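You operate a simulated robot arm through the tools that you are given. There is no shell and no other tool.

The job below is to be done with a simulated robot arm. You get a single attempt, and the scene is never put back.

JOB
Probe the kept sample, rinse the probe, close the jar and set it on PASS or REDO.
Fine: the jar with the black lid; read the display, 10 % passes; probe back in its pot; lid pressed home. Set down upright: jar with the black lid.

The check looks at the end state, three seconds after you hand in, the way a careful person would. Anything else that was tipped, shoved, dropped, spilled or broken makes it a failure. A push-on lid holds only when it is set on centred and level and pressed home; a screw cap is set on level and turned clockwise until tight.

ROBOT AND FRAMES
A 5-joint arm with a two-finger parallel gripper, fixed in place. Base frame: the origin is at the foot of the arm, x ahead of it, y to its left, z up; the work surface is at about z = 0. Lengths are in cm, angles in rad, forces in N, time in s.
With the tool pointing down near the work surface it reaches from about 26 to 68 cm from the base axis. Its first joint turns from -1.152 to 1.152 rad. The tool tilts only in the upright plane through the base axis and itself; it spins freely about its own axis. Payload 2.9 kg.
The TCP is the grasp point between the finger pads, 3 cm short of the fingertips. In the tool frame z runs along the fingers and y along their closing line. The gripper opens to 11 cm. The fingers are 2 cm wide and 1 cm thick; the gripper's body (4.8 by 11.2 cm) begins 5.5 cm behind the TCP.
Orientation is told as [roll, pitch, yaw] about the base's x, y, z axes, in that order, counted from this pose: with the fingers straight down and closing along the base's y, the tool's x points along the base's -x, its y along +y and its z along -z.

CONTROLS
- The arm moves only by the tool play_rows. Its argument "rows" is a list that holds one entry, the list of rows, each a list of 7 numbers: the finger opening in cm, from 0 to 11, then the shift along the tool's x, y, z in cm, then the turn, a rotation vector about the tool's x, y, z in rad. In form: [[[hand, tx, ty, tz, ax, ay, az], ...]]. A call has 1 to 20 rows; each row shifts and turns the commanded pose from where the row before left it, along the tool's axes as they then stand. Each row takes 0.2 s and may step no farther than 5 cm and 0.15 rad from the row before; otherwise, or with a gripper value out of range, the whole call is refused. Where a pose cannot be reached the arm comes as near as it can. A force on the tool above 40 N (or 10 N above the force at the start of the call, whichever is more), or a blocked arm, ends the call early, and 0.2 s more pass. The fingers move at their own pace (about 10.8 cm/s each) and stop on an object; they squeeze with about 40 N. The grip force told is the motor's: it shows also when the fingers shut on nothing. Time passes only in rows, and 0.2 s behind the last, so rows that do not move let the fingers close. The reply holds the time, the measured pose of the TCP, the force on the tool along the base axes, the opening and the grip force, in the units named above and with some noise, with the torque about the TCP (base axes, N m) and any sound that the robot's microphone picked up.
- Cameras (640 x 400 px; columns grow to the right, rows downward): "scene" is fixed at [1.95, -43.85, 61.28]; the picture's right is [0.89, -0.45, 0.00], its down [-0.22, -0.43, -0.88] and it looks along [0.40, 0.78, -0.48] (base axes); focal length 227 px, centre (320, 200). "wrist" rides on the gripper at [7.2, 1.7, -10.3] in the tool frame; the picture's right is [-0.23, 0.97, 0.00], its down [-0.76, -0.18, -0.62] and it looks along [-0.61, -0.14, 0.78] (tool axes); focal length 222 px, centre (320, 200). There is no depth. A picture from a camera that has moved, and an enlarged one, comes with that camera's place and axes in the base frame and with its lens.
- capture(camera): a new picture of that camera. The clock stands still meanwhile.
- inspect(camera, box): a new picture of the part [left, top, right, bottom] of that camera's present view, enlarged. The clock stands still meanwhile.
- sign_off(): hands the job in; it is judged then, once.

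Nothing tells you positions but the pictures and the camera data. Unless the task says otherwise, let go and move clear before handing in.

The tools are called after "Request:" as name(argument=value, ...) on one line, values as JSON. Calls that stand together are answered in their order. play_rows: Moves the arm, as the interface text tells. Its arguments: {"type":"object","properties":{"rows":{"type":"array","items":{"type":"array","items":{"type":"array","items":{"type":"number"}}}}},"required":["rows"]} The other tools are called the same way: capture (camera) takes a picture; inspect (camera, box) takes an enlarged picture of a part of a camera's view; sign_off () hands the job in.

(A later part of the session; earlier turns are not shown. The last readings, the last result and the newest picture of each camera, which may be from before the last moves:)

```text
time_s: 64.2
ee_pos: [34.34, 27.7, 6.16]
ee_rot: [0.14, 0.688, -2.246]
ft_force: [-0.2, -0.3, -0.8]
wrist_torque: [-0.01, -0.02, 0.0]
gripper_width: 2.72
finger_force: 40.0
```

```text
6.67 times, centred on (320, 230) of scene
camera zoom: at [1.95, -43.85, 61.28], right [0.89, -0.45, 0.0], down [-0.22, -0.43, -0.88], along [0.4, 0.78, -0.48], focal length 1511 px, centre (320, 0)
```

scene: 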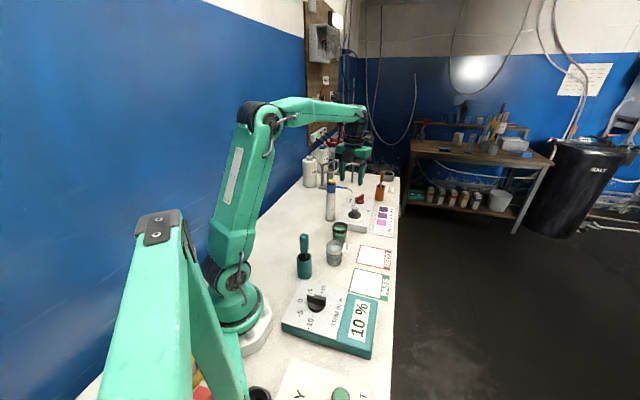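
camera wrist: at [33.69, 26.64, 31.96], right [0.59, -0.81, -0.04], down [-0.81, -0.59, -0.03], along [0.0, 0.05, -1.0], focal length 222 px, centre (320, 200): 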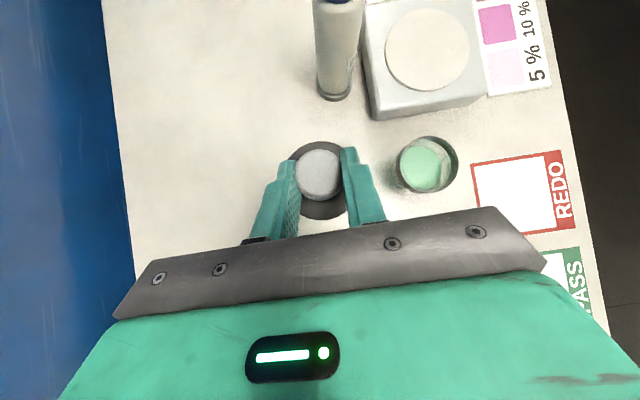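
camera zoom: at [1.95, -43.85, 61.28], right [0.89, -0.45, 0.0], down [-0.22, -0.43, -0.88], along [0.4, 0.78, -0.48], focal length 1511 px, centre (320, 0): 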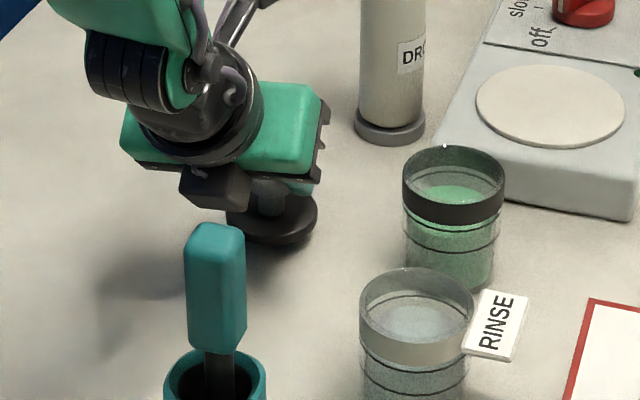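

Request:
play_rows(rows=[[[2, -0.19, -0.0325, 0.229, 0, 0, 0], [2, -0.19, -0.0325, 0.229, 0, 0, 0], [2, 0, 0, 0, 0, 0, 0]]])

Request:
inspect(camera="scene", box=[300, 215, 340, 245])

```text
time_s: 65.0
ee_pos: [34.43, 27.65, 5.83]
ee_rot: [0.141, 0.687, -2.247]
ft_force: [-0.3, 0.2, -0.2]
wrist_torque: [0.0, 0.0, -0.03]
gripper_width: 2.76
finger_force: 40.0
```

```text
13.33 times, centred on (320, 230) of scene
camera zoom: at [1.95, -43.85, 61.28], right [0.89, -0.45, 0.0], down [-0.22, -0.43, -0.88], along [0.4, 0.78, -0.48], focal length 3022 px, centre (320, -200)
```

zoom: 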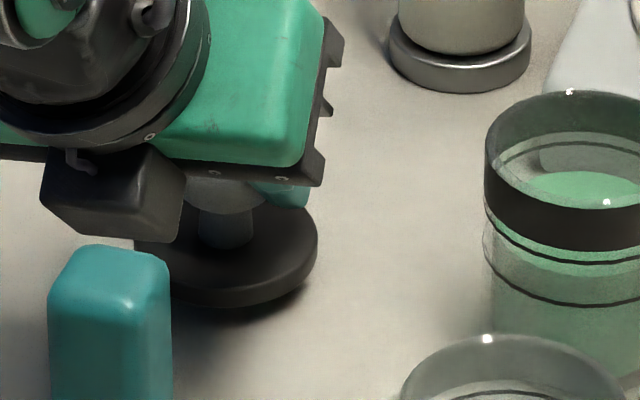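

Request:
play_rows(rows=[[[2, -0.127, -0.0217, 0.153, 0, 0, 0], [2, -0.127, -0.0217, 0.153, 0, 0, 0], [2, 0, 0, 0, 0, 0, 0]]])

Request:
play_rows(rows=[[[2, -0.127, -0.0217, 0.153, 0, 0, 0], [2, -0.064, -0.011, 0.076, 0, 0, 0], [2, 0, 0, 0, 0, 0, 0]]])

Request:
inspect(camera="scene", box=[300, 215, 340, 245])

```text
time_s: 65.8
ee_pos: [34.38, 27.79, 5.44]
ee_rot: [0.141, 0.689, -2.246]
ft_force: [0.2, 0.0, 0.2]
wrist_torque: [0.0, 0.01, -0.01]
gripper_width: 2.76
finger_force: 40.2
```

```text
time_s: 66.6
ee_pos: [34.34, 27.67, 5.21]
ee_rot: [0.139, 0.689, -2.246]
ft_force: [0.4, 0.1, -0.3]
wrist_torque: [-0.02, 0.02, 0.0]
gripper_width: 2.78
finger_force: 39.8
```

```text
13.33 times, centred on (320, 230) of scene
camera zoom: at [1.95, -43.85, 61.28], right [0.89, -0.45, 0.0], down [-0.22, -0.43, -0.88], along [0.4, 0.78, -0.48], focal length 3022 px, centre (320, -200)
```

zoom: 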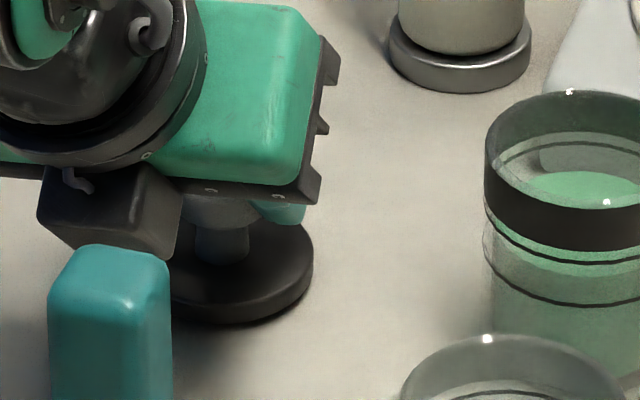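

Still just above the bench (no contact force). Continuing in small steps.

Request:
play_rows(rows=[[[2, -0.127, -0.0217, 0.153, 0, 0, 0], [2, 0, 0, 0, 0, 0, 0]]])

Request:
play_rows(rows=[[[2, -0.0953, -0.0163, 0.115, 0, 0, 0], [2, 0, 0, 0, 0, 0, 0]]])

Request:
inspect(camera="scene", box=[300, 215, 340, 245])

```text
time_s: 67.2
ee_pos: [34.39, 27.75, 4.9]
ee_rot: [0.137, 0.689, -2.246]
ft_force: [-0.2, 0.4, -1.0]
wrist_torque: [-0.05, -0.01, 0.02]
gripper_width: 2.75
finger_force: 40.2
```

```text
time_s: 67.8
ee_pos: [34.34, 27.78, 4.88]
ee_rot: [0.138, 0.691, -2.246]
ft_force: [0.5, -0.4, 0.5]
wrist_torque: [0.03, -0.01, 0.0]
gripper_width: 2.73
finger_force: 39.8
```

```text
13.33 times, centred on (320, 230) of scene
camera zoom: at [1.95, -43.85, 61.28], right [0.89, -0.45, 0.0], down [-0.22, -0.43, -0.88], along [0.4, 0.78, -0.48], focal length 3022 px, centre (320, -200)
```

zoom: 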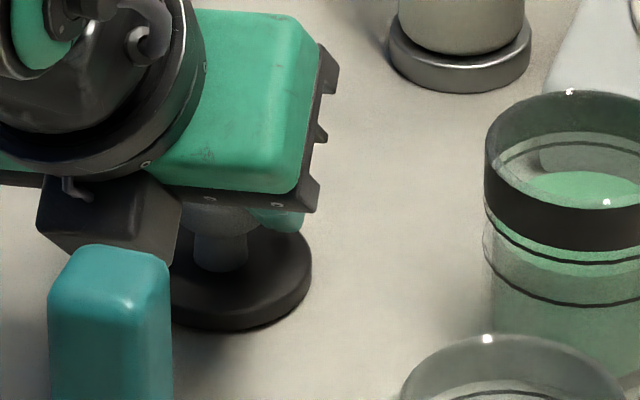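

Request:
play_rows(rows=[[[2, -0.0953, -0.0163, 0.115, 0, 0, 0], [2, 0, 0, 0, 0, 0, 0]]])

Request:
play_rows(rows=[[[2, -0.0953, -0.0163, 0.115, 0, 0, 0], [2, 0, 0, 0, 0, 0, 0]]])

Request:
inspect(camera="scene", box=[300, 215, 340, 245])

```text
time_s: 68.4
ee_pos: [34.45, 27.82, 4.65]
ee_rot: [0.141, 0.688, -2.246]
ft_force: [0.0, 0.0, -0.1]
wrist_torque: [-0.01, 0.01, 0.01]
gripper_width: 2.71
finger_force: 40.1
```

```text
time_s: 69.0
ee_pos: [34.37, 27.88, 4.63]
ee_rot: [0.14, 0.694, -2.245]
ft_force: [-1.5, -2.6, 10.2]
wrist_torque: [-0.03, -0.3, -0.08]
gripper_width: 2.76
finger_force: 39.9
```

```text
13.33 times, centred on (320, 230) of scene
camera zoom: at [1.94, -43.86, 61.28], right [0.89, -0.45, 0.0], down [-0.22, -0.43, -0.88], along [0.4, 0.78, -0.48], focal length 3022 px, centre (320, -200)
```

zoom: 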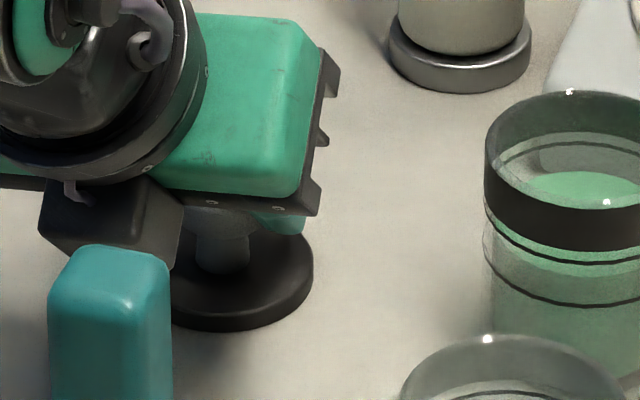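

Contact with the bench. Easing off a hair and opening.

Request:
play_rows(rows=[[[2, 0.0445, 0.0076, -0.0535, 0, 0, 0], [2, 0, 0, 0, 0, 0, 0], [3.2, 0, 0, 0, 0, 0, 0], [3.8, 0, 0, 0, 0, 0, 0], [4.5, 0, 0, 0, 0, 0, 0], [5.5, 0, 0, 0, 0, 0, 0], [6, 0, 0, 0, 0, 0, 0]]])

Request:
inspect(camera="scene", box=[300, 215, 340, 245])

Request:
inspect(camera="wrist", box=[220, 60, 420, 220])

```text
time_s: 70.6
ee_pos: [34.32, 27.95, 4.47]
ee_rot: [0.138, 0.689, -2.246]
ft_force: [0.1, -0.2, -0.2]
wrist_torque: [0.0, 0.01, 0.0]
gripper_width: 5.99
finger_force: 0.0
```

```text
13.33 times, centred on (320, 230) of scene
camera zoom: at [1.95, -43.85, 61.28], right [0.89, -0.45, 0.0], down [-0.22, -0.43, -0.88], along [0.4, 0.78, -0.48], focal length 3022 px, centre (320, -200)
```

zoom: 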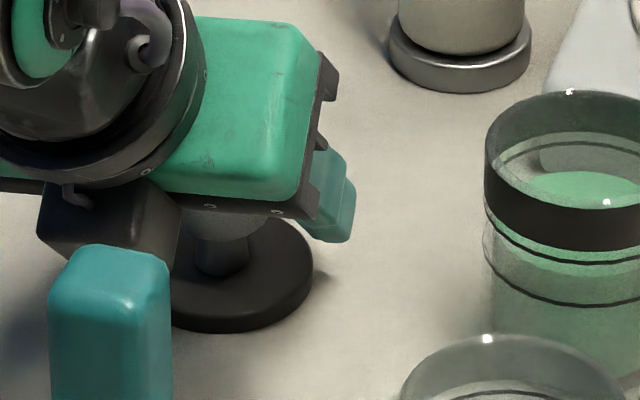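

```text
2.50 times, centred on (320, 140) of wrist
camera zoom: at [33.84, 26.79, 17.19], right [0.59, -0.81, -0.04], down [-0.81, -0.59, -0.03], along [0.0, 0.05, -1.0], focal length 555 px, centre (320, 350)
```

zoom: 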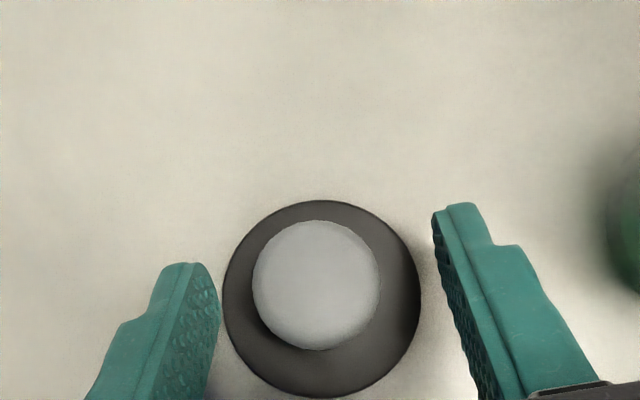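

The lid sits flat on the bench at about (35.0, 28.4). Backing off along the tool axis, rising, then untilting to vertical and spinning back for a clean vertical regrasp.

Request:
play_rows(rows=[[[6, 0, 0, -1.5, 0, 0, 0], [6, 0, 0, -2.5, 0, 0, 0], [6, 0, 0, -3, 0, 0, 0], [6, 0, 0, -3, 0, 0, 0], [6, 1.905, 0.3255, -2.294, 0, 0, 0], [6, 1.905, 0.3255, -2.294, 0, 0, 0], [6, 1.905, 0.3255, -2.294, 0, 0, 0], [6, 1.905, 0.3255, -2.294, 0, 0, 0], [6, 0, 0, 0, 0, 0, 0]]])

Request:
play_rows(rows=[[[6, 0, 0, 0, 0.0235, -0.138, 0], [6, 0, 0, 0, 0.0235, -0.138, 0], [6, 0, 0, 0, 0.0235, -0.138, 0], [6, 0, 0, 0, 0.0235, -0.138, 0], [6, 0, 0, 0, 0.0235, -0.138, 0], [6, 0, 0, 0, 0, 0, 0], [6, 0, 0, 0, 0, 0, 0]]])

Request:
capture(camera="scene")

```text
time_s: 72.6
ee_pos: [29.47, 23.82, 24.04]
ee_rot: [0.14, 0.687, -2.245]
ft_force: [-0.2, -0.1, 1.0]
wrist_torque: [0.01, -0.01, -0.01]
gripper_width: 6.0
finger_force: 0.1
```

```text
time_s: 74.2
ee_pos: [29.35, 23.69, 24.13]
ee_rot: [0.0, 0.0, -2.296]
ft_force: [-0.3, 0.9, 0.2]
wrist_torque: [0.0, 0.01, -0.03]
gripper_width: 6.01
finger_force: 0.0
```

```text
taken
```

scene: 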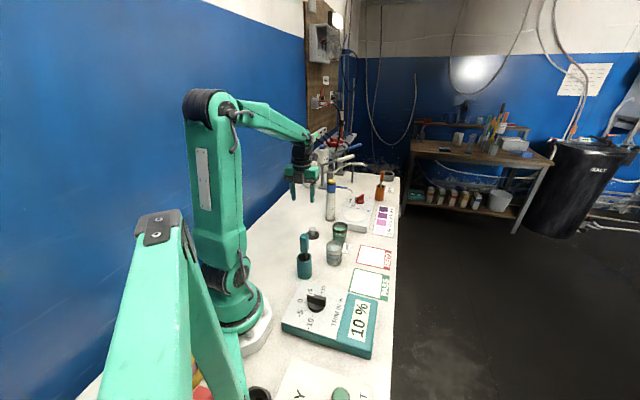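

Request:
play_rows(rows=[[[6, 0, 0, 0, 0, 0, -0.1374], [6, 0, 0, 0, 0, 0, -0.1374], [6, 0, 0, 0, 0, 0, -0.1374], [6, 0, 0, 0, 0, 0, -0.1374], [6, 0, 0, 0, 0, 0, -0.1374], [6, 0, 0, 0, 0, 0, -0.1374], [6, 0, 0, 0, 0, 0, -0.1374], [6, 0, 0, 0, 0, 0, -0.1374], [6, 0, 0, 0, 0, 0, -0.1374], [6, 0, 0, 0, 0, 0, -0.1374], [6, 0, 0, 0, 0, 0, -0.1374], [6, 0, 0, 0, 0, 0, 0], [6, 0, 0, 0, 0, 0, 0]]])

Request:
capture(camera="wrist")

Request:
inspect(camera="scene", box=[290, 210, 370, 270])

```text
time_s: 77.0
ee_pos: [29.26, 23.66, 24.05]
ee_rot: [0.0, 0.0, -0.785]
ft_force: [0.5, 1.0, 0.0]
wrist_torque: [0.0, 0.0, 0.02]
gripper_width: 5.98
finger_force: 0.0
```

```text
taken
camera wrist: at [25.31, 29.96, 34.5], right [0.85, 0.53, 0.0], down [0.41, -0.66, 0.62], along [0.33, -0.53, -0.78], focal length 222 px, centre (320, 200)
```

wrist: 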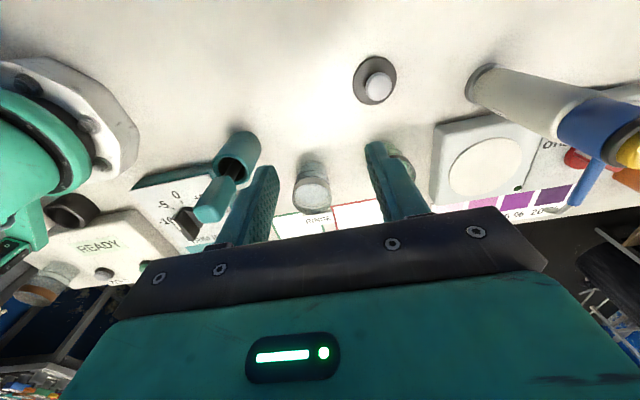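

```text
6.67 times, centred on (330, 240) of scene
camera zoom: at [1.95, -43.85, 61.28], right [0.89, -0.45, 0.0], down [-0.22, -0.43, -0.88], along [0.4, 0.78, -0.48], focal length 1511 px, centre (253, -67)
```

zoom: 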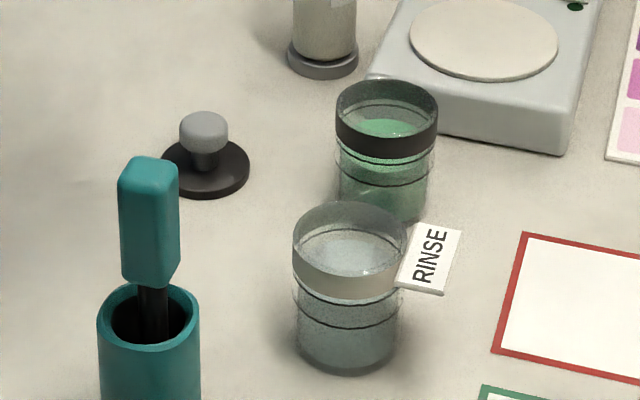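

Request:
inspect(camera="wrist", box=[335, 40, 415, 120])

```text
5.00 times, centred on (375, 80) of wrist
camera zoom: at [25.31, 29.96, 34.5], right [0.85, 0.53, 0.0], down [0.41, -0.66, 0.62], along [0.33, -0.53, -0.78], focal length 1111 px, centre (45, 800)
```

zoom: 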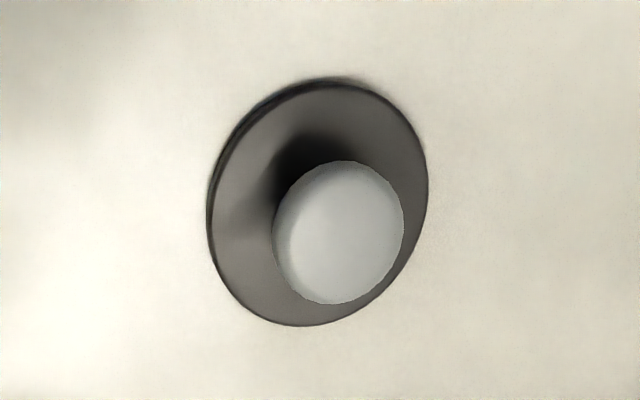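

Lid at about (34.97, 28.45). Moving above it and checking alignment before descending.

Request:
play_rows(rows=[[[6, -0.31, 3.655, 0, 0, 0, 0], [6, -0.31, 3.655, 0, 0, 0, 0], [6, 0, 0, 4, 0, 0, 0], [6, 0, 0, 4, 0, 0, 0], [6, 0, 0, 3, 0, 0, 0], [6, 0, 0, 0, 0, 0, 0], [6, 0, 0, 0, 0, 0, 0]]])

Request:
capture(camera="wrist")

Request:
inspect(camera="scene", box=[290, 190, 350, 250])

```text
time_s: 78.6
ee_pos: [34.72, 28.27, 13.25]
ee_rot: [0.001, 0.0, -0.785]
ft_force: [-0.4, -0.5, 0.8]
wrist_torque: [-0.01, -0.02, 0.01]
gripper_width: 6.01
finger_force: 0.1
```

```text
taken
camera wrist: at [30.79, 34.61, 23.55], right [0.85, 0.53, 0.0], down [0.41, -0.66, 0.62], along [0.33, -0.53, -0.78], focal length 222 px, centre (320, 200)
```

wrist: 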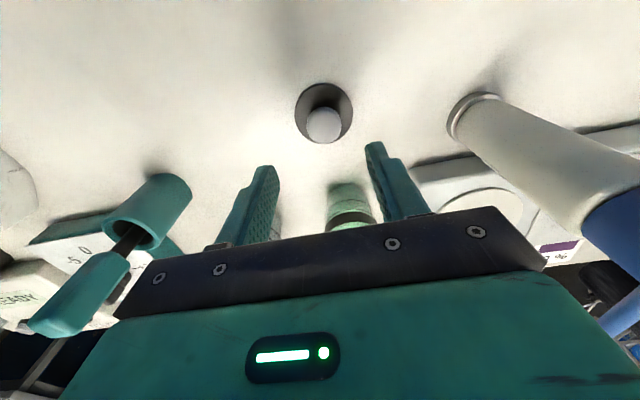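

```text
6.67 times, centred on (320, 220) of scene
camera zoom: at [1.95, -43.85, 61.28], right [0.89, -0.45, 0.0], down [-0.22, -0.43, -0.88], along [0.4, 0.78, -0.48], focal length 1511 px, centre (320, 67)
```

zoom: 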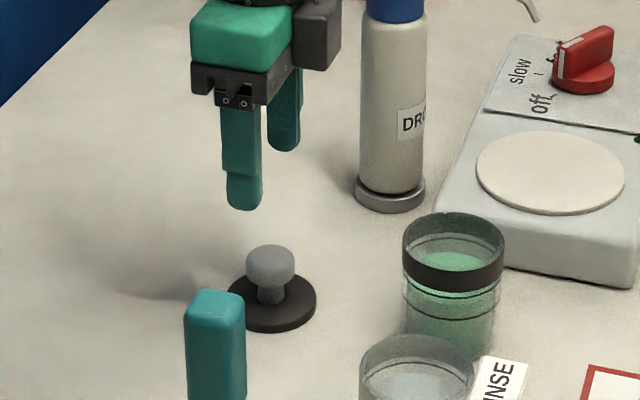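

Request:
inspect(camera="wrist", box=[280, 70, 370, 160])

```text
4.44 times, centred on (325, 115) of wrist
camera zoom: at [30.79, 34.61, 23.55], right [0.85, 0.53, 0.0], down [0.41, -0.66, 0.62], along [0.33, -0.53, -0.78], focal length 987 px, centre (298, 578)
```

zoom: 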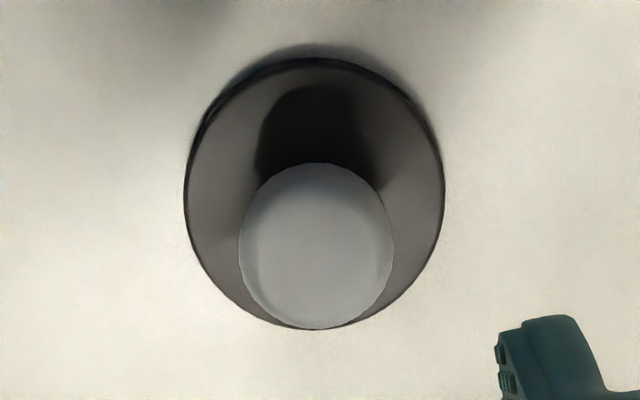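

Knob is about 0.4 cm off along the closing line; correcting and descending to grip height (fingertips ~1.3 cm above the bench).

Request:
play_rows(rows=[[[6, 0.1, 0.35, 2, 0, 0, 0], [6, 0, 0, 2.5, 0, 0, 0], [6, 0, 0, 2.5, 0, 0, 0], [6, 0, 0, 1.5, 0, 0, 0], [6, 0, 0, 0.3, 0, 0, 0], [6, 0, 0, 0, 0, 0, 0]]])

Request:
inspect(camera="wrist", box=[220, 70, 420, 240])

Request:
inspect(camera="scene", box=[290, 200, 350, 250])

```text
time_s: 80.0
ee_pos: [34.92, 28.65, 4.24]
ee_rot: [0.0, 0.002, -0.785]
ft_force: [0.3, -0.3, -0.3]
wrist_torque: [0.02, -0.03, 0.02]
gripper_width: 6.01
finger_force: 0.0
```

```text
2.35 times, centred on (320, 155) of wrist
camera zoom: at [31.05, 34.99, 14.64], right [0.85, 0.53, 0.0], down [0.41, -0.66, 0.62], along [0.33, -0.53, -0.78], focal length 523 px, centre (320, 306)
```

zoom: 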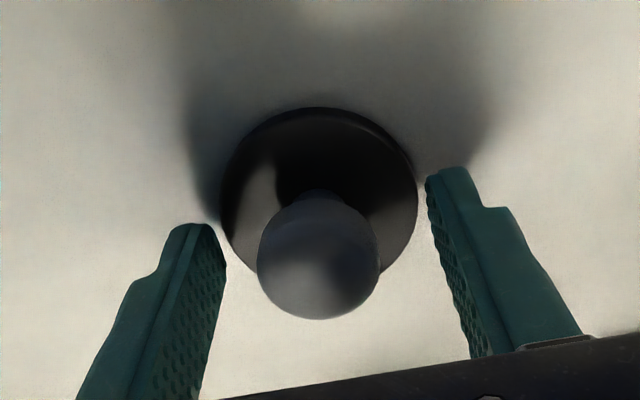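

```text
8.00 times, centred on (320, 225) of scene
camera zoom: at [1.95, -43.85, 61.28], right [0.89, -0.45, 0.0], down [-0.22, -0.43, -0.88], along [0.4, 0.78, -0.48], focal length 1814 px, centre (320, 0)
```

zoom: 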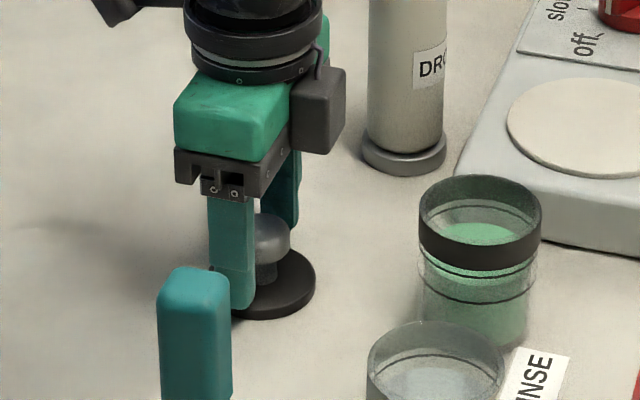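

Well placed. Closing on the knob.

Request:
play_rows(rows=[[[4.5, 0, 0, 0, 0, 0, 0], [3.6, 0, 0, 0, 0, 0, 0], [3, 0, 0, 0, 0, 0, 0], [2.5, 0, 0, 0, 0, 0, 0], [2, 0, 0, 0, 0, 0, 0], [2, 0, 0, 0, 0, 0, 0]]])

Request:
inspect(camera="wrist", box=[220, 70, 420, 240])

```text
time_s: 81.4
ee_pos: [35.11, 28.57, 4.27]
ee_rot: [0.001, 0.001, -0.785]
ft_force: [-0.1, -0.5, -0.1]
wrist_torque: [0.0, 0.0, 0.01]
gripper_width: 2.8
finger_force: 39.9
```

```text
2.35 times, centred on (320, 155) of wrist
camera zoom: at [31.05, 34.99, 14.66], right [0.85, 0.53, 0.0], down [0.41, -0.66, 0.62], along [0.33, -0.53, -0.78], focal length 523 px, centre (320, 306)
```

zoom: 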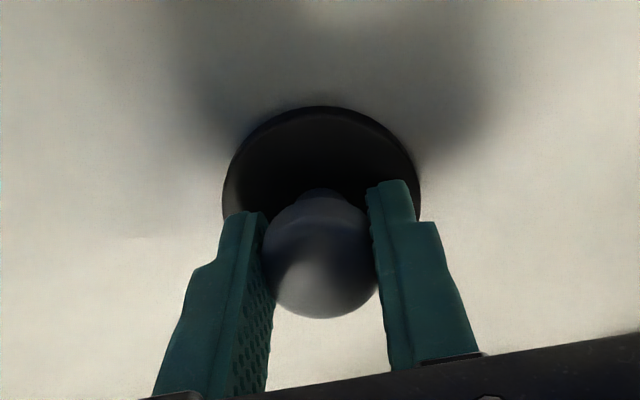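

Firm grip on the knob. Lifting and carrying the lid to above the green jar.

Request:
play_rows(rows=[[[2, 0, 0, -2, 0, 0, 0], [2, 0, 0, -3.5, 0, 0, 0], [2, 0, 0, -3.5, 0, 0, 0], [2, 0, 0, -3.5, 0, 0, 0], [2, 0, 0, 0, 0, 0, 0], [2, -3.03, 0.105, 0, 0, 0, 0], [2, -3.03, 0.105, 0, 0, 0, 0], [2, -3.03, 0.105, 0, 0, 0, 0], [2, -3.03, 0.105, 0, 0, 0, 0], [2, 0, 0, 0, 0, 0, 0], [2, 0, 0, 0, 0, 0, 0]]])

Request:
capture(camera="wrist")

Request:
inspect(camera="scene", box=[310, 190, 370, 250])

```text
time_s: 83.8
ee_pos: [44.18, 20.47, 16.78]
ee_rot: [0.001, 0.0, -0.785]
ft_force: [-0.7, 0.1, 0.9]
wrist_torque: [0.0, -0.03, 0.0]
gripper_width: 2.81
finger_force: 39.8
```

```text
taken
camera wrist: at [40.23, 26.7, 27.05], right [0.85, 0.53, 0.0], down [0.41, -0.66, 0.62], along [0.33, -0.53, -0.78], focal length 222 px, centre (320, 200)
```

wrist: 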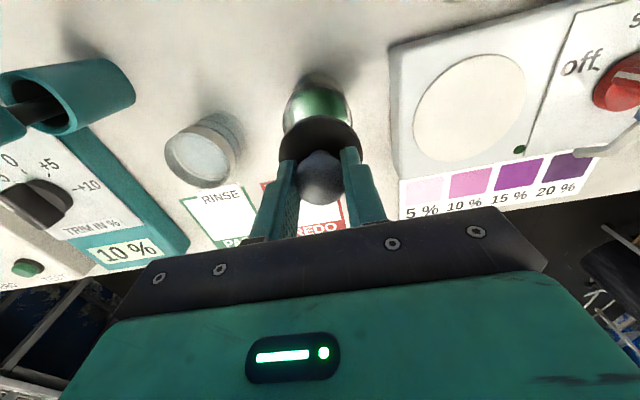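

```text
6.67 times, centred on (340, 220) of scene
camera zoom: at [1.95, -43.85, 61.28], right [0.89, -0.45, 0.0], down [-0.22, -0.43, -0.88], along [0.4, 0.78, -0.48], focal length 1511 px, centre (187, 67)
```

zoom: 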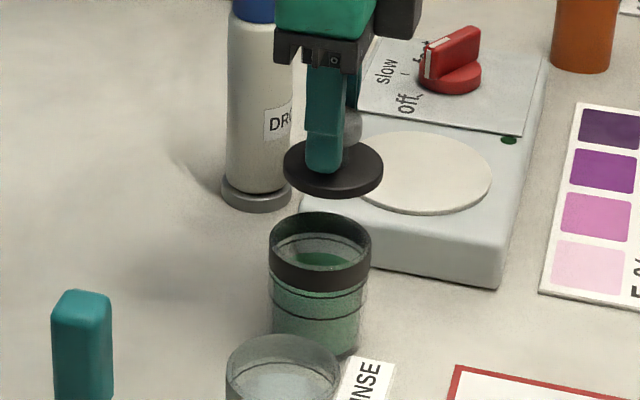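

Request:
inspect(camera="wrist", box=[270, 60, 370, 180])

Request:
inspect(camera="scene", box=[322, 200, 362, 240])

```text
3.33 times, centred on (320, 120) of wrist
camera zoom: at [40.23, 26.7, 27.05], right [0.85, 0.53, 0.0], down [0.41, -0.66, 0.62], along [0.33, -0.53, -0.78], focal length 740 px, centre (320, 467)
```

zoom: 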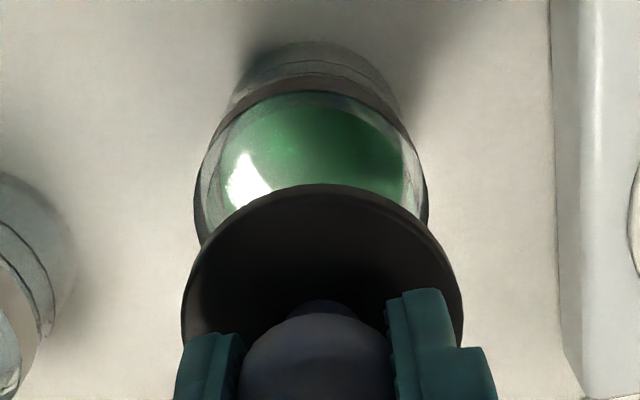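

```text
10.00 times, centred on (342, 220) of scene
camera zoom: at [1.95, -43.85, 61.28], right [0.89, -0.45, 0.0], down [-0.22, -0.43, -0.88], along [0.4, 0.78, -0.48], focal length 2267 px, centre (100, 0)
```

zoom: 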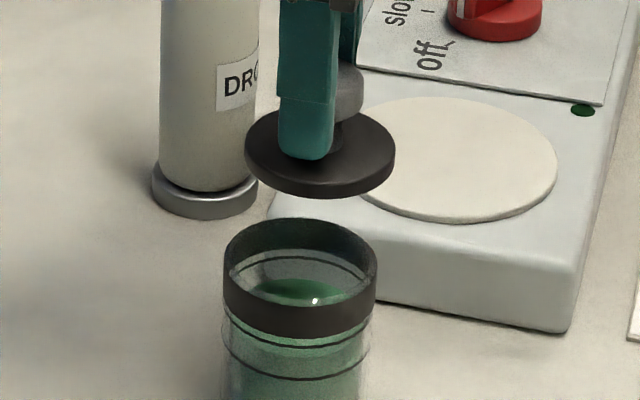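

Lid is about 0.5 cm off the jar's centre; correcting and lowering to ~1.5 cm above the rim for a second check.

Request:
play_rows(rows=[[[2, 0.45, -0.18, 0, 0, 0, 0], [2, 0, 0, 1.5, 0, 0, 0], [2, 0, 0, 1.5, 0, 0, 0], [2, 0, 0, 0.8, 0, 0, 0], [2, 0, 0, 0, 0, 0, 0], [2, 0, 0, 0, 0, 0, 0]]])

Request:
inspect(camera="wrist", box=[270, 60, 370, 180])

Request:
inspect(camera="scene", box=[322, 200, 362, 240])

```text
time_s: 85.2
ee_pos: [43.56, 20.58, 12.97]
ee_rot: [0.0, 0.0, -0.786]
ft_force: [-0.4, -0.2, 0.5]
wrist_torque: [0.03, -0.01, 0.0]
gripper_width: 2.76
finger_force: 40.0
```

```text
3.33 times, centred on (320, 120) of wrist
camera zoom: at [39.62, 26.84, 23.32], right [0.85, 0.53, 0.0], down [0.41, -0.66, 0.62], along [0.33, -0.53, -0.78], focal length 740 px, centre (320, 467)
```

zoom: 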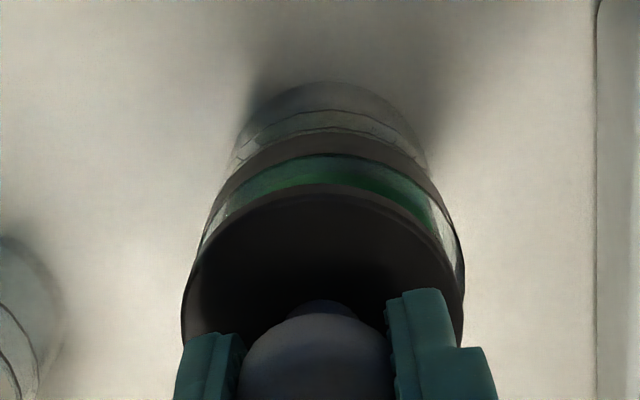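

```text
10.00 times, centred on (342, 220) of scene
camera zoom: at [1.95, -43.85, 61.28], right [0.89, -0.45, 0.0], down [-0.22, -0.43, -0.88], along [0.4, 0.78, -0.48], focal length 2267 px, centre (100, 0)
```

zoom: 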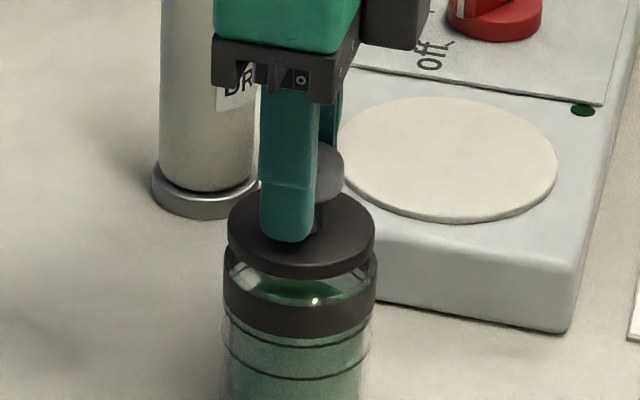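

Request:
play_rows(rows=[[[2, 0.04, 0.17, 0, 0, 0, 0], [2, 0, 0, 0.5, 0, 0, 0], [2, 0, 0, 0.4, 0, 0, 0], [2, 0, 0, 0, 0, 0, 0], [2, 0, 0, 0, 0, 0, 0]]])

Request:
inspect(camera="wrist", box=[270, 90, 370, 180])

Request:
inspect(camera="scene", box=[325, 212, 357, 240])

```text
time_s: 86.4
ee_pos: [43.78, 20.77, 12.16]
ee_rot: [0.001, 0.0, -0.785]
ft_force: [-0.3, 0.4, -0.3]
wrist_torque: [0.02, -0.02, -0.03]
gripper_width: 2.82
finger_force: 40.0
```

```text
4.44 times, centred on (320, 135) of wrist
camera zoom: at [39.75, 27.05, 22.51], right [0.85, 0.53, 0.0], down [0.41, -0.66, 0.62], along [0.33, -0.53, -0.78], focal length 987 px, centre (320, 489)
```

zoom: 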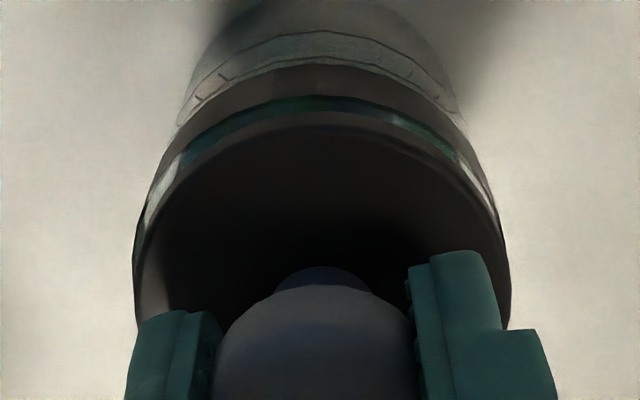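

```text
14.29 times, centred on (341, 226) of scene
camera zoom: at [1.95, -43.85, 61.28], right [0.89, -0.45, 0.0], down [-0.22, -0.43, -0.88], along [0.4, 0.78, -0.48], focal length 3238 px, centre (20, -171)
```

zoom: 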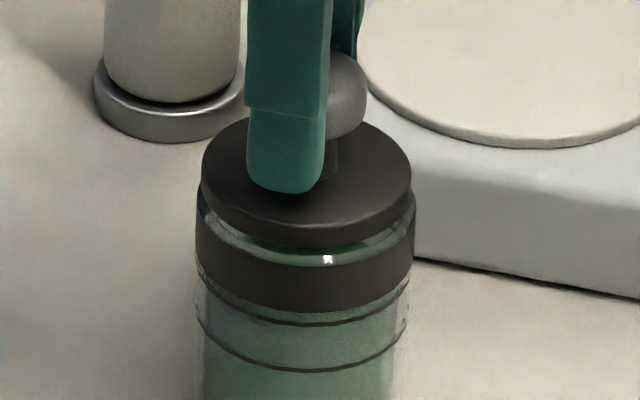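

Now centred within about 1 mm in both views. Lowering onto the rim in small steps.

Request:
play_rows(rows=[[[2, 0, 0, 0.15, 0, 0, 0], [2, 0, 0, 0.15, 0, 0, 0], [2, 0, 0, 0, 0, 0, 0]]])

Request:
play_rows(rows=[[[2, 0, 0, 0.15, 0, 0, 0], [2, 0, 0, 0, 0, 0, 0]]])

Request:
inspect(camera="scene", box=[325, 212, 357, 240])

```text
time_s: 87.2
ee_pos: [43.77, 20.87, 11.99]
ee_rot: [0.0, 0.0, -0.785]
ft_force: [-0.2, -0.7, 0.0]
wrist_torque: [0.0, 0.0, 0.0]
gripper_width: 2.74
finger_force: 39.6
```

```text
time_s: 87.8
ee_pos: [43.75, 20.86, 11.87]
ee_rot: [0.0, -0.001, -0.786]
ft_force: [0.0, -3.3, 9.0]
wrist_torque: [-0.13, -0.06, -0.02]
gripper_width: 2.81
finger_force: 40.2
heard: snap
```

```text
14.29 times, centred on (341, 226) of scene
camera zoom: at [1.94, -43.86, 61.28], right [0.89, -0.45, 0.0], down [-0.22, -0.43, -0.88], along [0.4, 0.78, -0.48], focal length 3238 px, centre (20, -171)
```

zoom: 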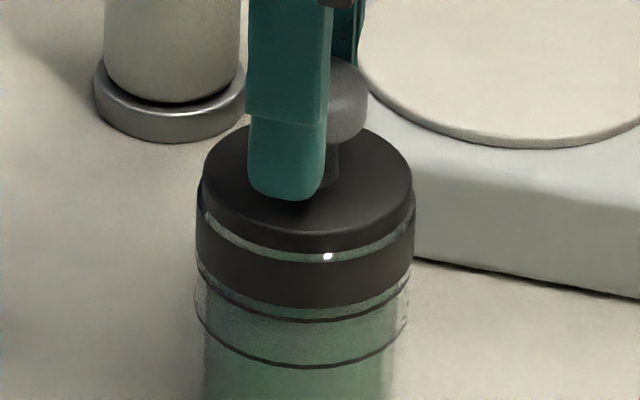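

A snap was heard with about 9 N, but the picture still shows a thin gap. I'll keep pressing gently to be sure it's home.

Request:
play_rows(rows=[[[2, 0, 0, 0.1, 0, 0, 0], [2, 0, 0, 0, 0, 0, 0]]])

Request:
inspect(camera="scene", box=[325, 212, 357, 240])

```text
time_s: 88.4
ee_pos: [43.71, 20.86, 11.72]
ee_rot: [0.005, -0.002, -0.787]
ft_force: [2.9, -9.7, 24.1]
wrist_torque: [-0.46, -0.27, -0.05]
gripper_width: 2.79
finger_force: 39.8
```

```text
14.29 times, centred on (341, 226) of scene
camera zoom: at [1.94, -43.86, 61.27], right [0.89, -0.45, 0.0], down [-0.22, -0.43, -0.88], along [0.4, 0.78, -0.48], focal length 3238 px, centre (20, -171)
```

zoom: 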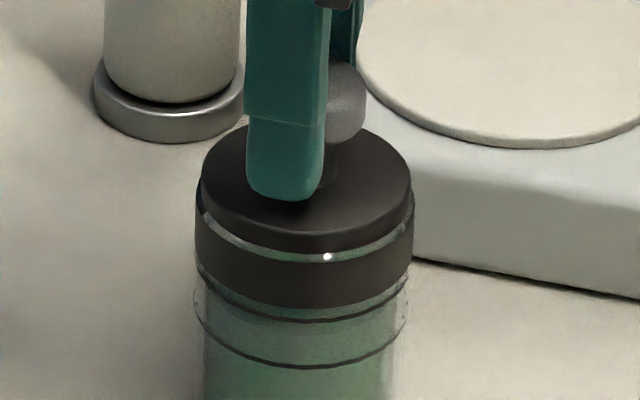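

The lid is rigidly seated now (24 N without movement). Unloading, releasing and lifting to look at it.

Request:
play_rows(rows=[[[2, 0, 0, -0.13, 0, 0, 0], [2, 0, 0, 0, 0, 0, 0], [3.2, 0, 0, 0, 0, 0, 0], [4, 0, 0, 0, 0, 0, 0], [5, 0, 0, 0, 0, 0, 0], [6, 0, 0, 0, 0, 0, 0], [6, 0, 0, -2, 0, 0, 0], [6, 0, 0, -3, 0, 0, 0], [6, 0, 0, -3, 0, 0, 0], [6, 0, 0, 0, 0, 0, 0]]])

Request:
inspect(camera="scene", box=[325, 208, 357, 240])

Request:
inspect(camera="wrist", box=[270, 60, 370, 180])

```text
time_s: 90.6
ee_pos: [43.66, 20.87, 19.94]
ee_rot: [0.001, 0.001, -0.785]
ft_force: [0.7, -0.2, -0.7]
wrist_torque: [0.02, 0.01, 0.0]
gripper_width: 5.99
finger_force: 0.0
```

```text
12.50 times, centred on (341, 224) of scene
camera zoom: at [1.95, -43.85, 61.28], right [0.89, -0.45, 0.0], down [-0.22, -0.43, -0.88], along [0.4, 0.78, -0.48], focal length 2834 px, centre (58, -100)
```

zoom: 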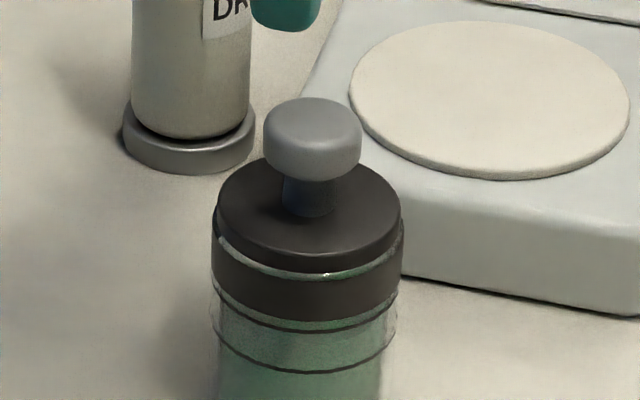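

```text
3.33 times, centred on (320, 120) of wrist
camera zoom: at [39.79, 27.18, 30.3], right [0.85, 0.53, 0.0], down [0.41, -0.66, 0.62], along [0.33, -0.53, -0.78], focal length 740 px, centre (320, 467)
```

zoom: 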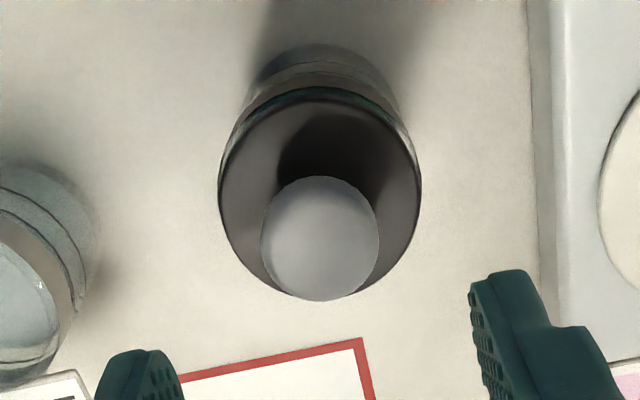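

Request:
inspect(camera="scene", box=[332, 220, 350, 238])

Request:
inspect(camera="wrist", box=[295, 70, 345, 130])

```text
16.00 times, centred on (341, 229) of scene
camera zoom: at [1.95, -43.85, 61.28], right [0.89, -0.45, 0.0], down [-0.22, -0.43, -0.88], along [0.4, 0.78, -0.48], focal length 3627 px, centre (-16, -264)
```

zoom: 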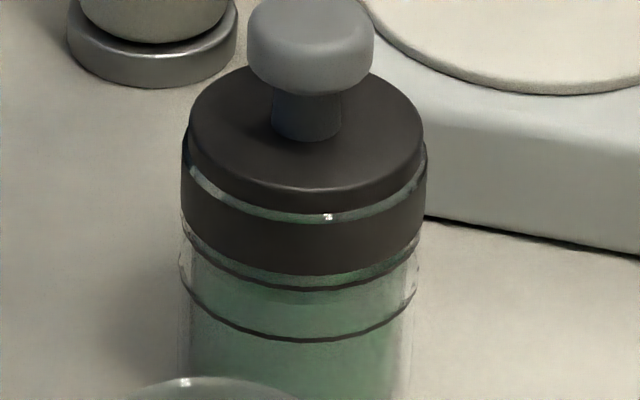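

```text
6.67 times, centred on (320, 100) of wrist
camera zoom: at [39.79, 27.18, 30.3], right [0.85, 0.53, 0.0], down [0.41, -0.66, 0.62], along [0.33, -0.53, -0.78], focal length 1481 px, centre (320, 867)
```

zoom: 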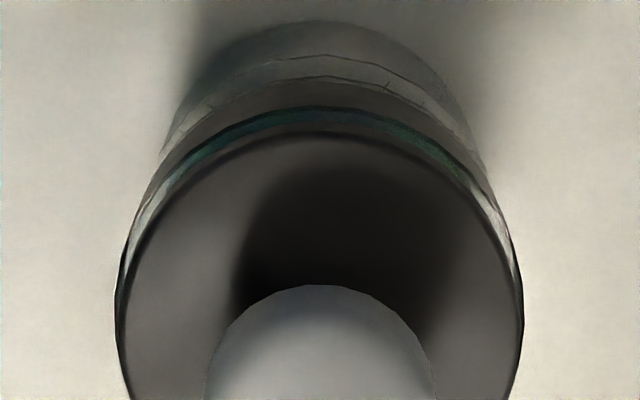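

The lid looks level and centred. For certainty I'll close the fingers and press straight down on the knob top with a moderate force.

Request:
play_rows(rows=[[[3, 0, 0, 0, 0, 0, 0], [0, 0, 0, 0, 0, 0, 0], [0, 0, 0, 0, 0, 0, 0], [0, 0, 0, 1.5, 0, 0, 0], [0, 0, 0, 1.5, 0, 0, 0], [0, 0, 0, 1, 0, 0, 0], [0, 0, 0, 0, 0, 0, 0], [0, 0, 0, 0, 0, 0, 0]]])

Request:
inspect(camera="wrist", box=[270, 60, 370, 180])

Request:
inspect(camera="scene", box=[325, 200, 357, 240])

```text
time_s: 92.4
ee_pos: [43.73, 20.78, 16.0]
ee_rot: [0.0, 0.001, -0.787]
ft_force: [-0.4, -0.2, -0.1]
wrist_torque: [-0.01, 0.01, -0.01]
gripper_width: 0.01
finger_force: 37.8
```

```text
3.33 times, centred on (320, 120) of wrist
camera zoom: at [39.72, 27.09, 26.24], right [0.85, 0.53, 0.0], down [0.41, -0.66, 0.62], along [0.33, -0.53, -0.78], focal length 740 px, centre (320, 467)
```

zoom: 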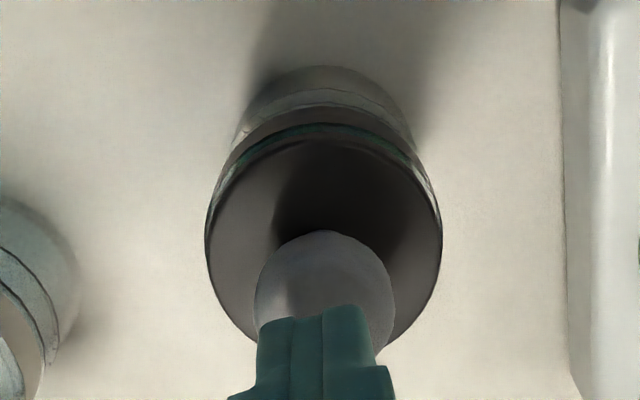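

```text
10.00 times, centred on (341, 220) of scene
camera zoom: at [1.95, -43.85, 61.28], right [0.89, -0.45, 0.0], down [-0.22, -0.43, -0.88], along [0.4, 0.78, -0.48], focal length 2267 px, centre (110, 0)
```

zoom: 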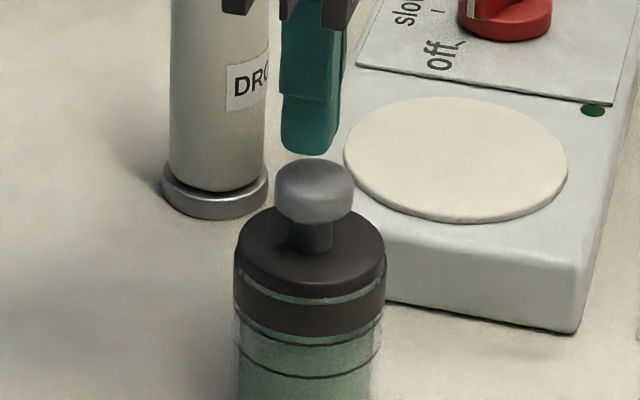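

Request:
play_rows(rows=[[[0, 0, 0, 0.6, 0, 0, 0], [0, 0, 0, 0.5, 0, 0, 0], [0, 0, 0, 0.15, 0, 0, 0], [0, 0, 0, 0, 0, 0, 0]]])

Request:
play_rows(rows=[[[0, 0, 0, 0.12, 0, 0, 0], [0, 0, 0, 0, 0, 0, 0]]])

Request:
play_rows(rows=[[[0, 0, 0, 0.12, 0, 0, 0], [0, 0, 0, 0, 0, 0, 0]]])

```text
time_s: 93.4
ee_pos: [43.59, 20.81, 14.47]
ee_rot: [0.0, 0.001, -0.784]
ft_force: [0.6, -0.2, 0.2]
wrist_torque: [0.03, 0.01, 0.0]
gripper_width: 0.0
finger_force: 37.1
```

```text
time_s: 94.0
ee_pos: [43.71, 20.78, 14.52]
ee_rot: [0.003, 0.0, -0.786]
ft_force: [-1.9, 0.1, 7.1]
wrist_torque: [0.04, 0.08, 0.03]
gripper_width: 0.0
finger_force: 37.7
```

```text
time_s: 94.6
ee_pos: [43.71, 20.88, 14.47]
ee_rot: [0.006, -0.001, -0.786]
ft_force: [-6.6, -5.3, 29.9]
wrist_torque: [-0.12, 0.18, 0.03]
gripper_width: 0.01
finger_force: 37.9
```

30 N on the knob and nothing moves: the lid is home. Unloading and lifting, opening the hand for the jar.

Request:
play_rows(rows=[[[0, 0, 0, -0.3, 0, 0, 0], [0, 0, 0, -2, 0, 0, 0], [0, 0, 0, -3, 0, 0, 0], [4, 0, 0, -2, 0, 0, 0], [8, 0, 0, 0, 0, 0, 0], [9, 0, 0, 0, 0, 0, 0], [9, 0, 0, 0, 0, 0, 0]]])

Request:
capture(camera="wrist")

Request:
inspect(camera="scene", box=[320, 200, 364, 250])

```text
time_s: 96.2
ee_pos: [43.73, 20.72, 21.58]
ee_rot: [0.0, -0.001, -0.785]
ft_force: [0.8, -0.9, 0.3]
wrist_torque: [-0.01, 0.01, 0.02]
gripper_width: 9.0
finger_force: 0.0
```

```text
taken
camera wrist: at [39.77, 27.0, 32.01], right [0.85, 0.53, 0.0], down [0.41, -0.66, 0.62], along [0.33, -0.53, -0.78], focal length 222 px, centre (320, 200)
```

wrist: 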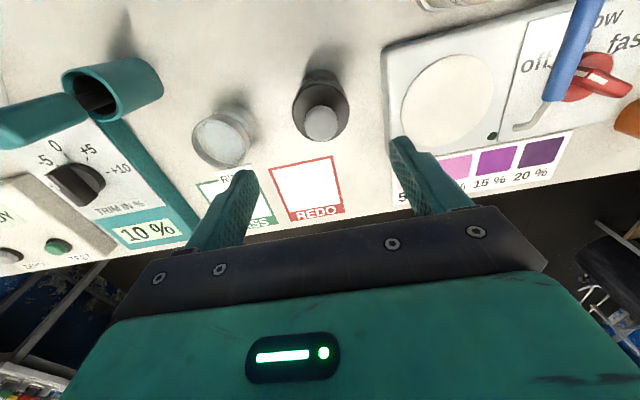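

```text
8.00 times, centred on (342, 225) of scene
camera zoom: at [1.95, -43.85, 61.28], right [0.89, -0.45, 0.0], down [-0.22, -0.43, -0.88], along [0.4, 0.78, -0.48], focal length 1814 px, centre (144, 0)
```

zoom: 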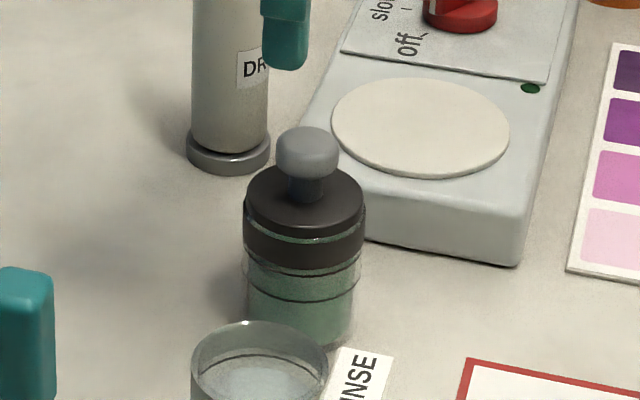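

Request:
inspect(camera="wrist", box=[280, 60, 360, 150])

```text
4.44 times, centred on (320, 105) of wrist
camera zoom: at [39.77, 27.0, 32.01], right [0.85, 0.53, 0.0], down [0.41, -0.66, 0.62], along [0.33, -0.53, -0.78], focal length 987 px, centre (320, 622)
```

zoom: 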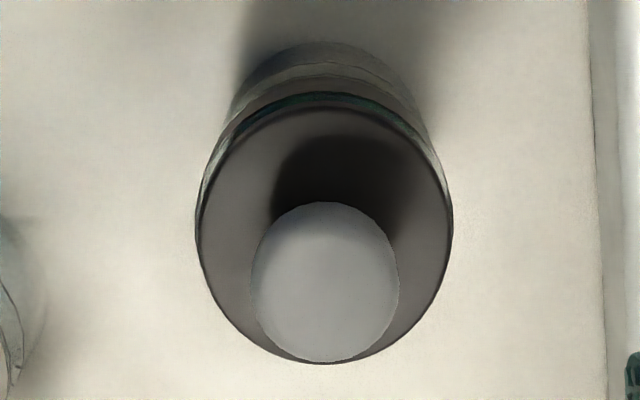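

The jar is aligned with the tool axis. Lowering with the hand open 9 cm to grip at the collar (body stays above the knob).

Request:
play_rows(rows=[[[9, -0.1, 0.1, 3, 0, 0, 0], [9, 0, 0, 3, 0, 0, 0], [9, 0, 0, 3, 0, 0, 0], [9, 0, 0, 3, 0, 0, 0], [9, 0, 0, 2, 0, 0, 0], [9, 0, 0, 0.9, 0, 0, 0], [9, 0, 0, 0, 0, 0, 0], [9, 0, 0, 0, 0, 0, 0]]])

Request:
inspect(camera="scene", box=[310, 190, 370, 250])

Request:
capture(camera="wrist")

```text
time_s: 98.0
ee_pos: [43.89, 20.74, 6.65]
ee_rot: [0.001, 0.0, -0.785]
ft_force: [0.2, 0.1, 0.3]
wrist_torque: [0.01, 0.03, 0.0]
gripper_width: 9.0
finger_force: 0.2
```

```text
6.67 times, centred on (340, 220) of scene
camera zoom: at [1.95, -43.85, 61.28], right [0.89, -0.45, 0.0], down [-0.22, -0.43, -0.88], along [0.4, 0.78, -0.48], focal length 1511 px, centre (187, 67)
```

zoom: 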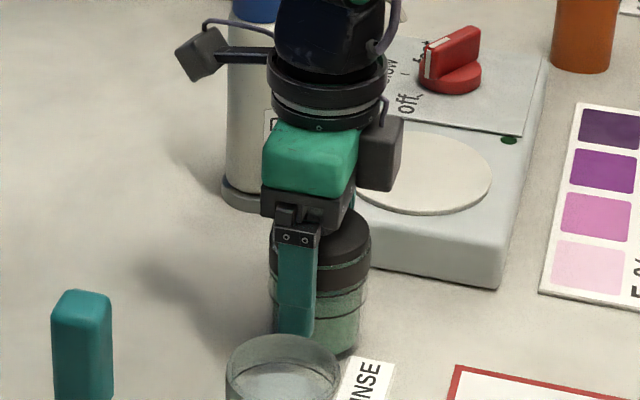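

```text
taken
camera wrist: at [39.88, 27.05, 16.94], right [0.85, 0.53, 0.0], down [0.41, -0.66, 0.62], along [0.33, -0.53, -0.78], focal length 222 px, centre (320, 200)
```

wrist: 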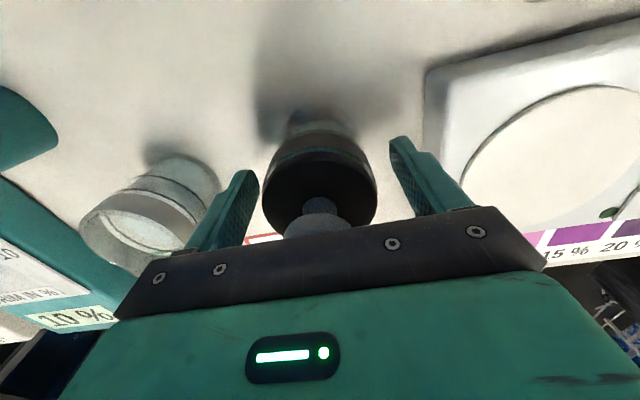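

Fingers straddle the jar. Closing on the collar.

Request:
play_rows(rows=[[[8, 0, 0, 0, 0, 0, 0], [7.2, 0, 0, 0, 0, 0, 0], [6.6, 0, 0, 0, 0, 0, 0], [6.2, 0, 0, 0, 0, 0, 0], [5.8, 0, 0, 0, 0, 0, 0], [5.4, 0, 0, 0, 0, 0, 0], [5.4, 0, 0, 0, 0, 0, 0]]])

Request:
inspect(camera="wrist", box=[220, 80, 420, 240])

Request:
inspect(camera="scene", box=[310, 190, 370, 250])

```text
time_s: 99.6
ee_pos: [43.77, 20.75, 6.57]
ee_rot: [0.0, 0.002, -0.785]
ft_force: [-0.8, 1.4, -0.1]
wrist_torque: [0.01, 0.04, 0.02]
gripper_width: 6.14
finger_force: 40.0
```

```text
2.50 times, centred on (320, 160) of wrist
camera zoom: at [39.88, 27.05, 16.96], right [0.85, 0.53, 0.0], down [0.41, -0.66, 0.62], along [0.33, -0.53, -0.78], focal length 555 px, centre (320, 300)
```

zoom: 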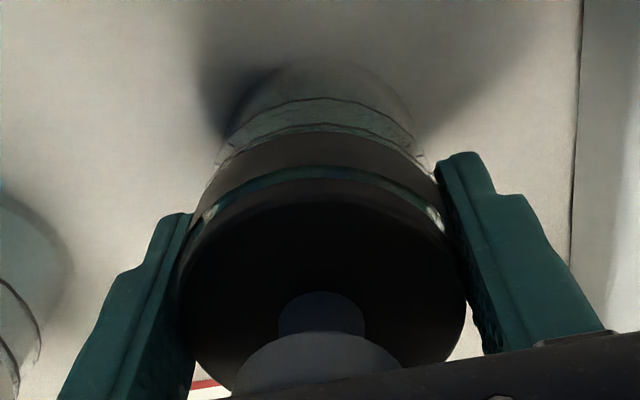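

```text
6.67 times, centred on (340, 220) of scene
camera zoom: at [1.95, -43.85, 61.28], right [0.89, -0.45, 0.0], down [-0.22, -0.43, -0.88], along [0.4, 0.78, -0.48], focal length 1511 px, centre (187, 67)
```

zoom: 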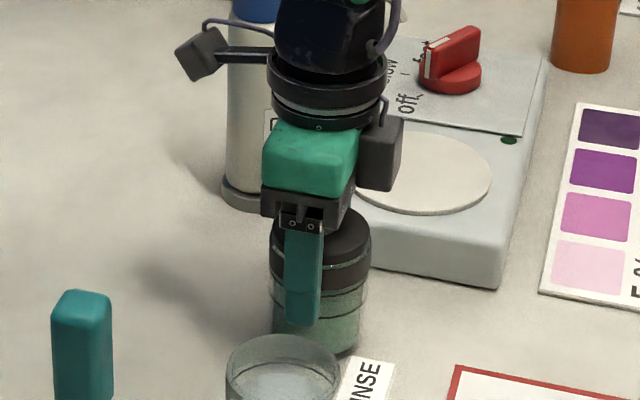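

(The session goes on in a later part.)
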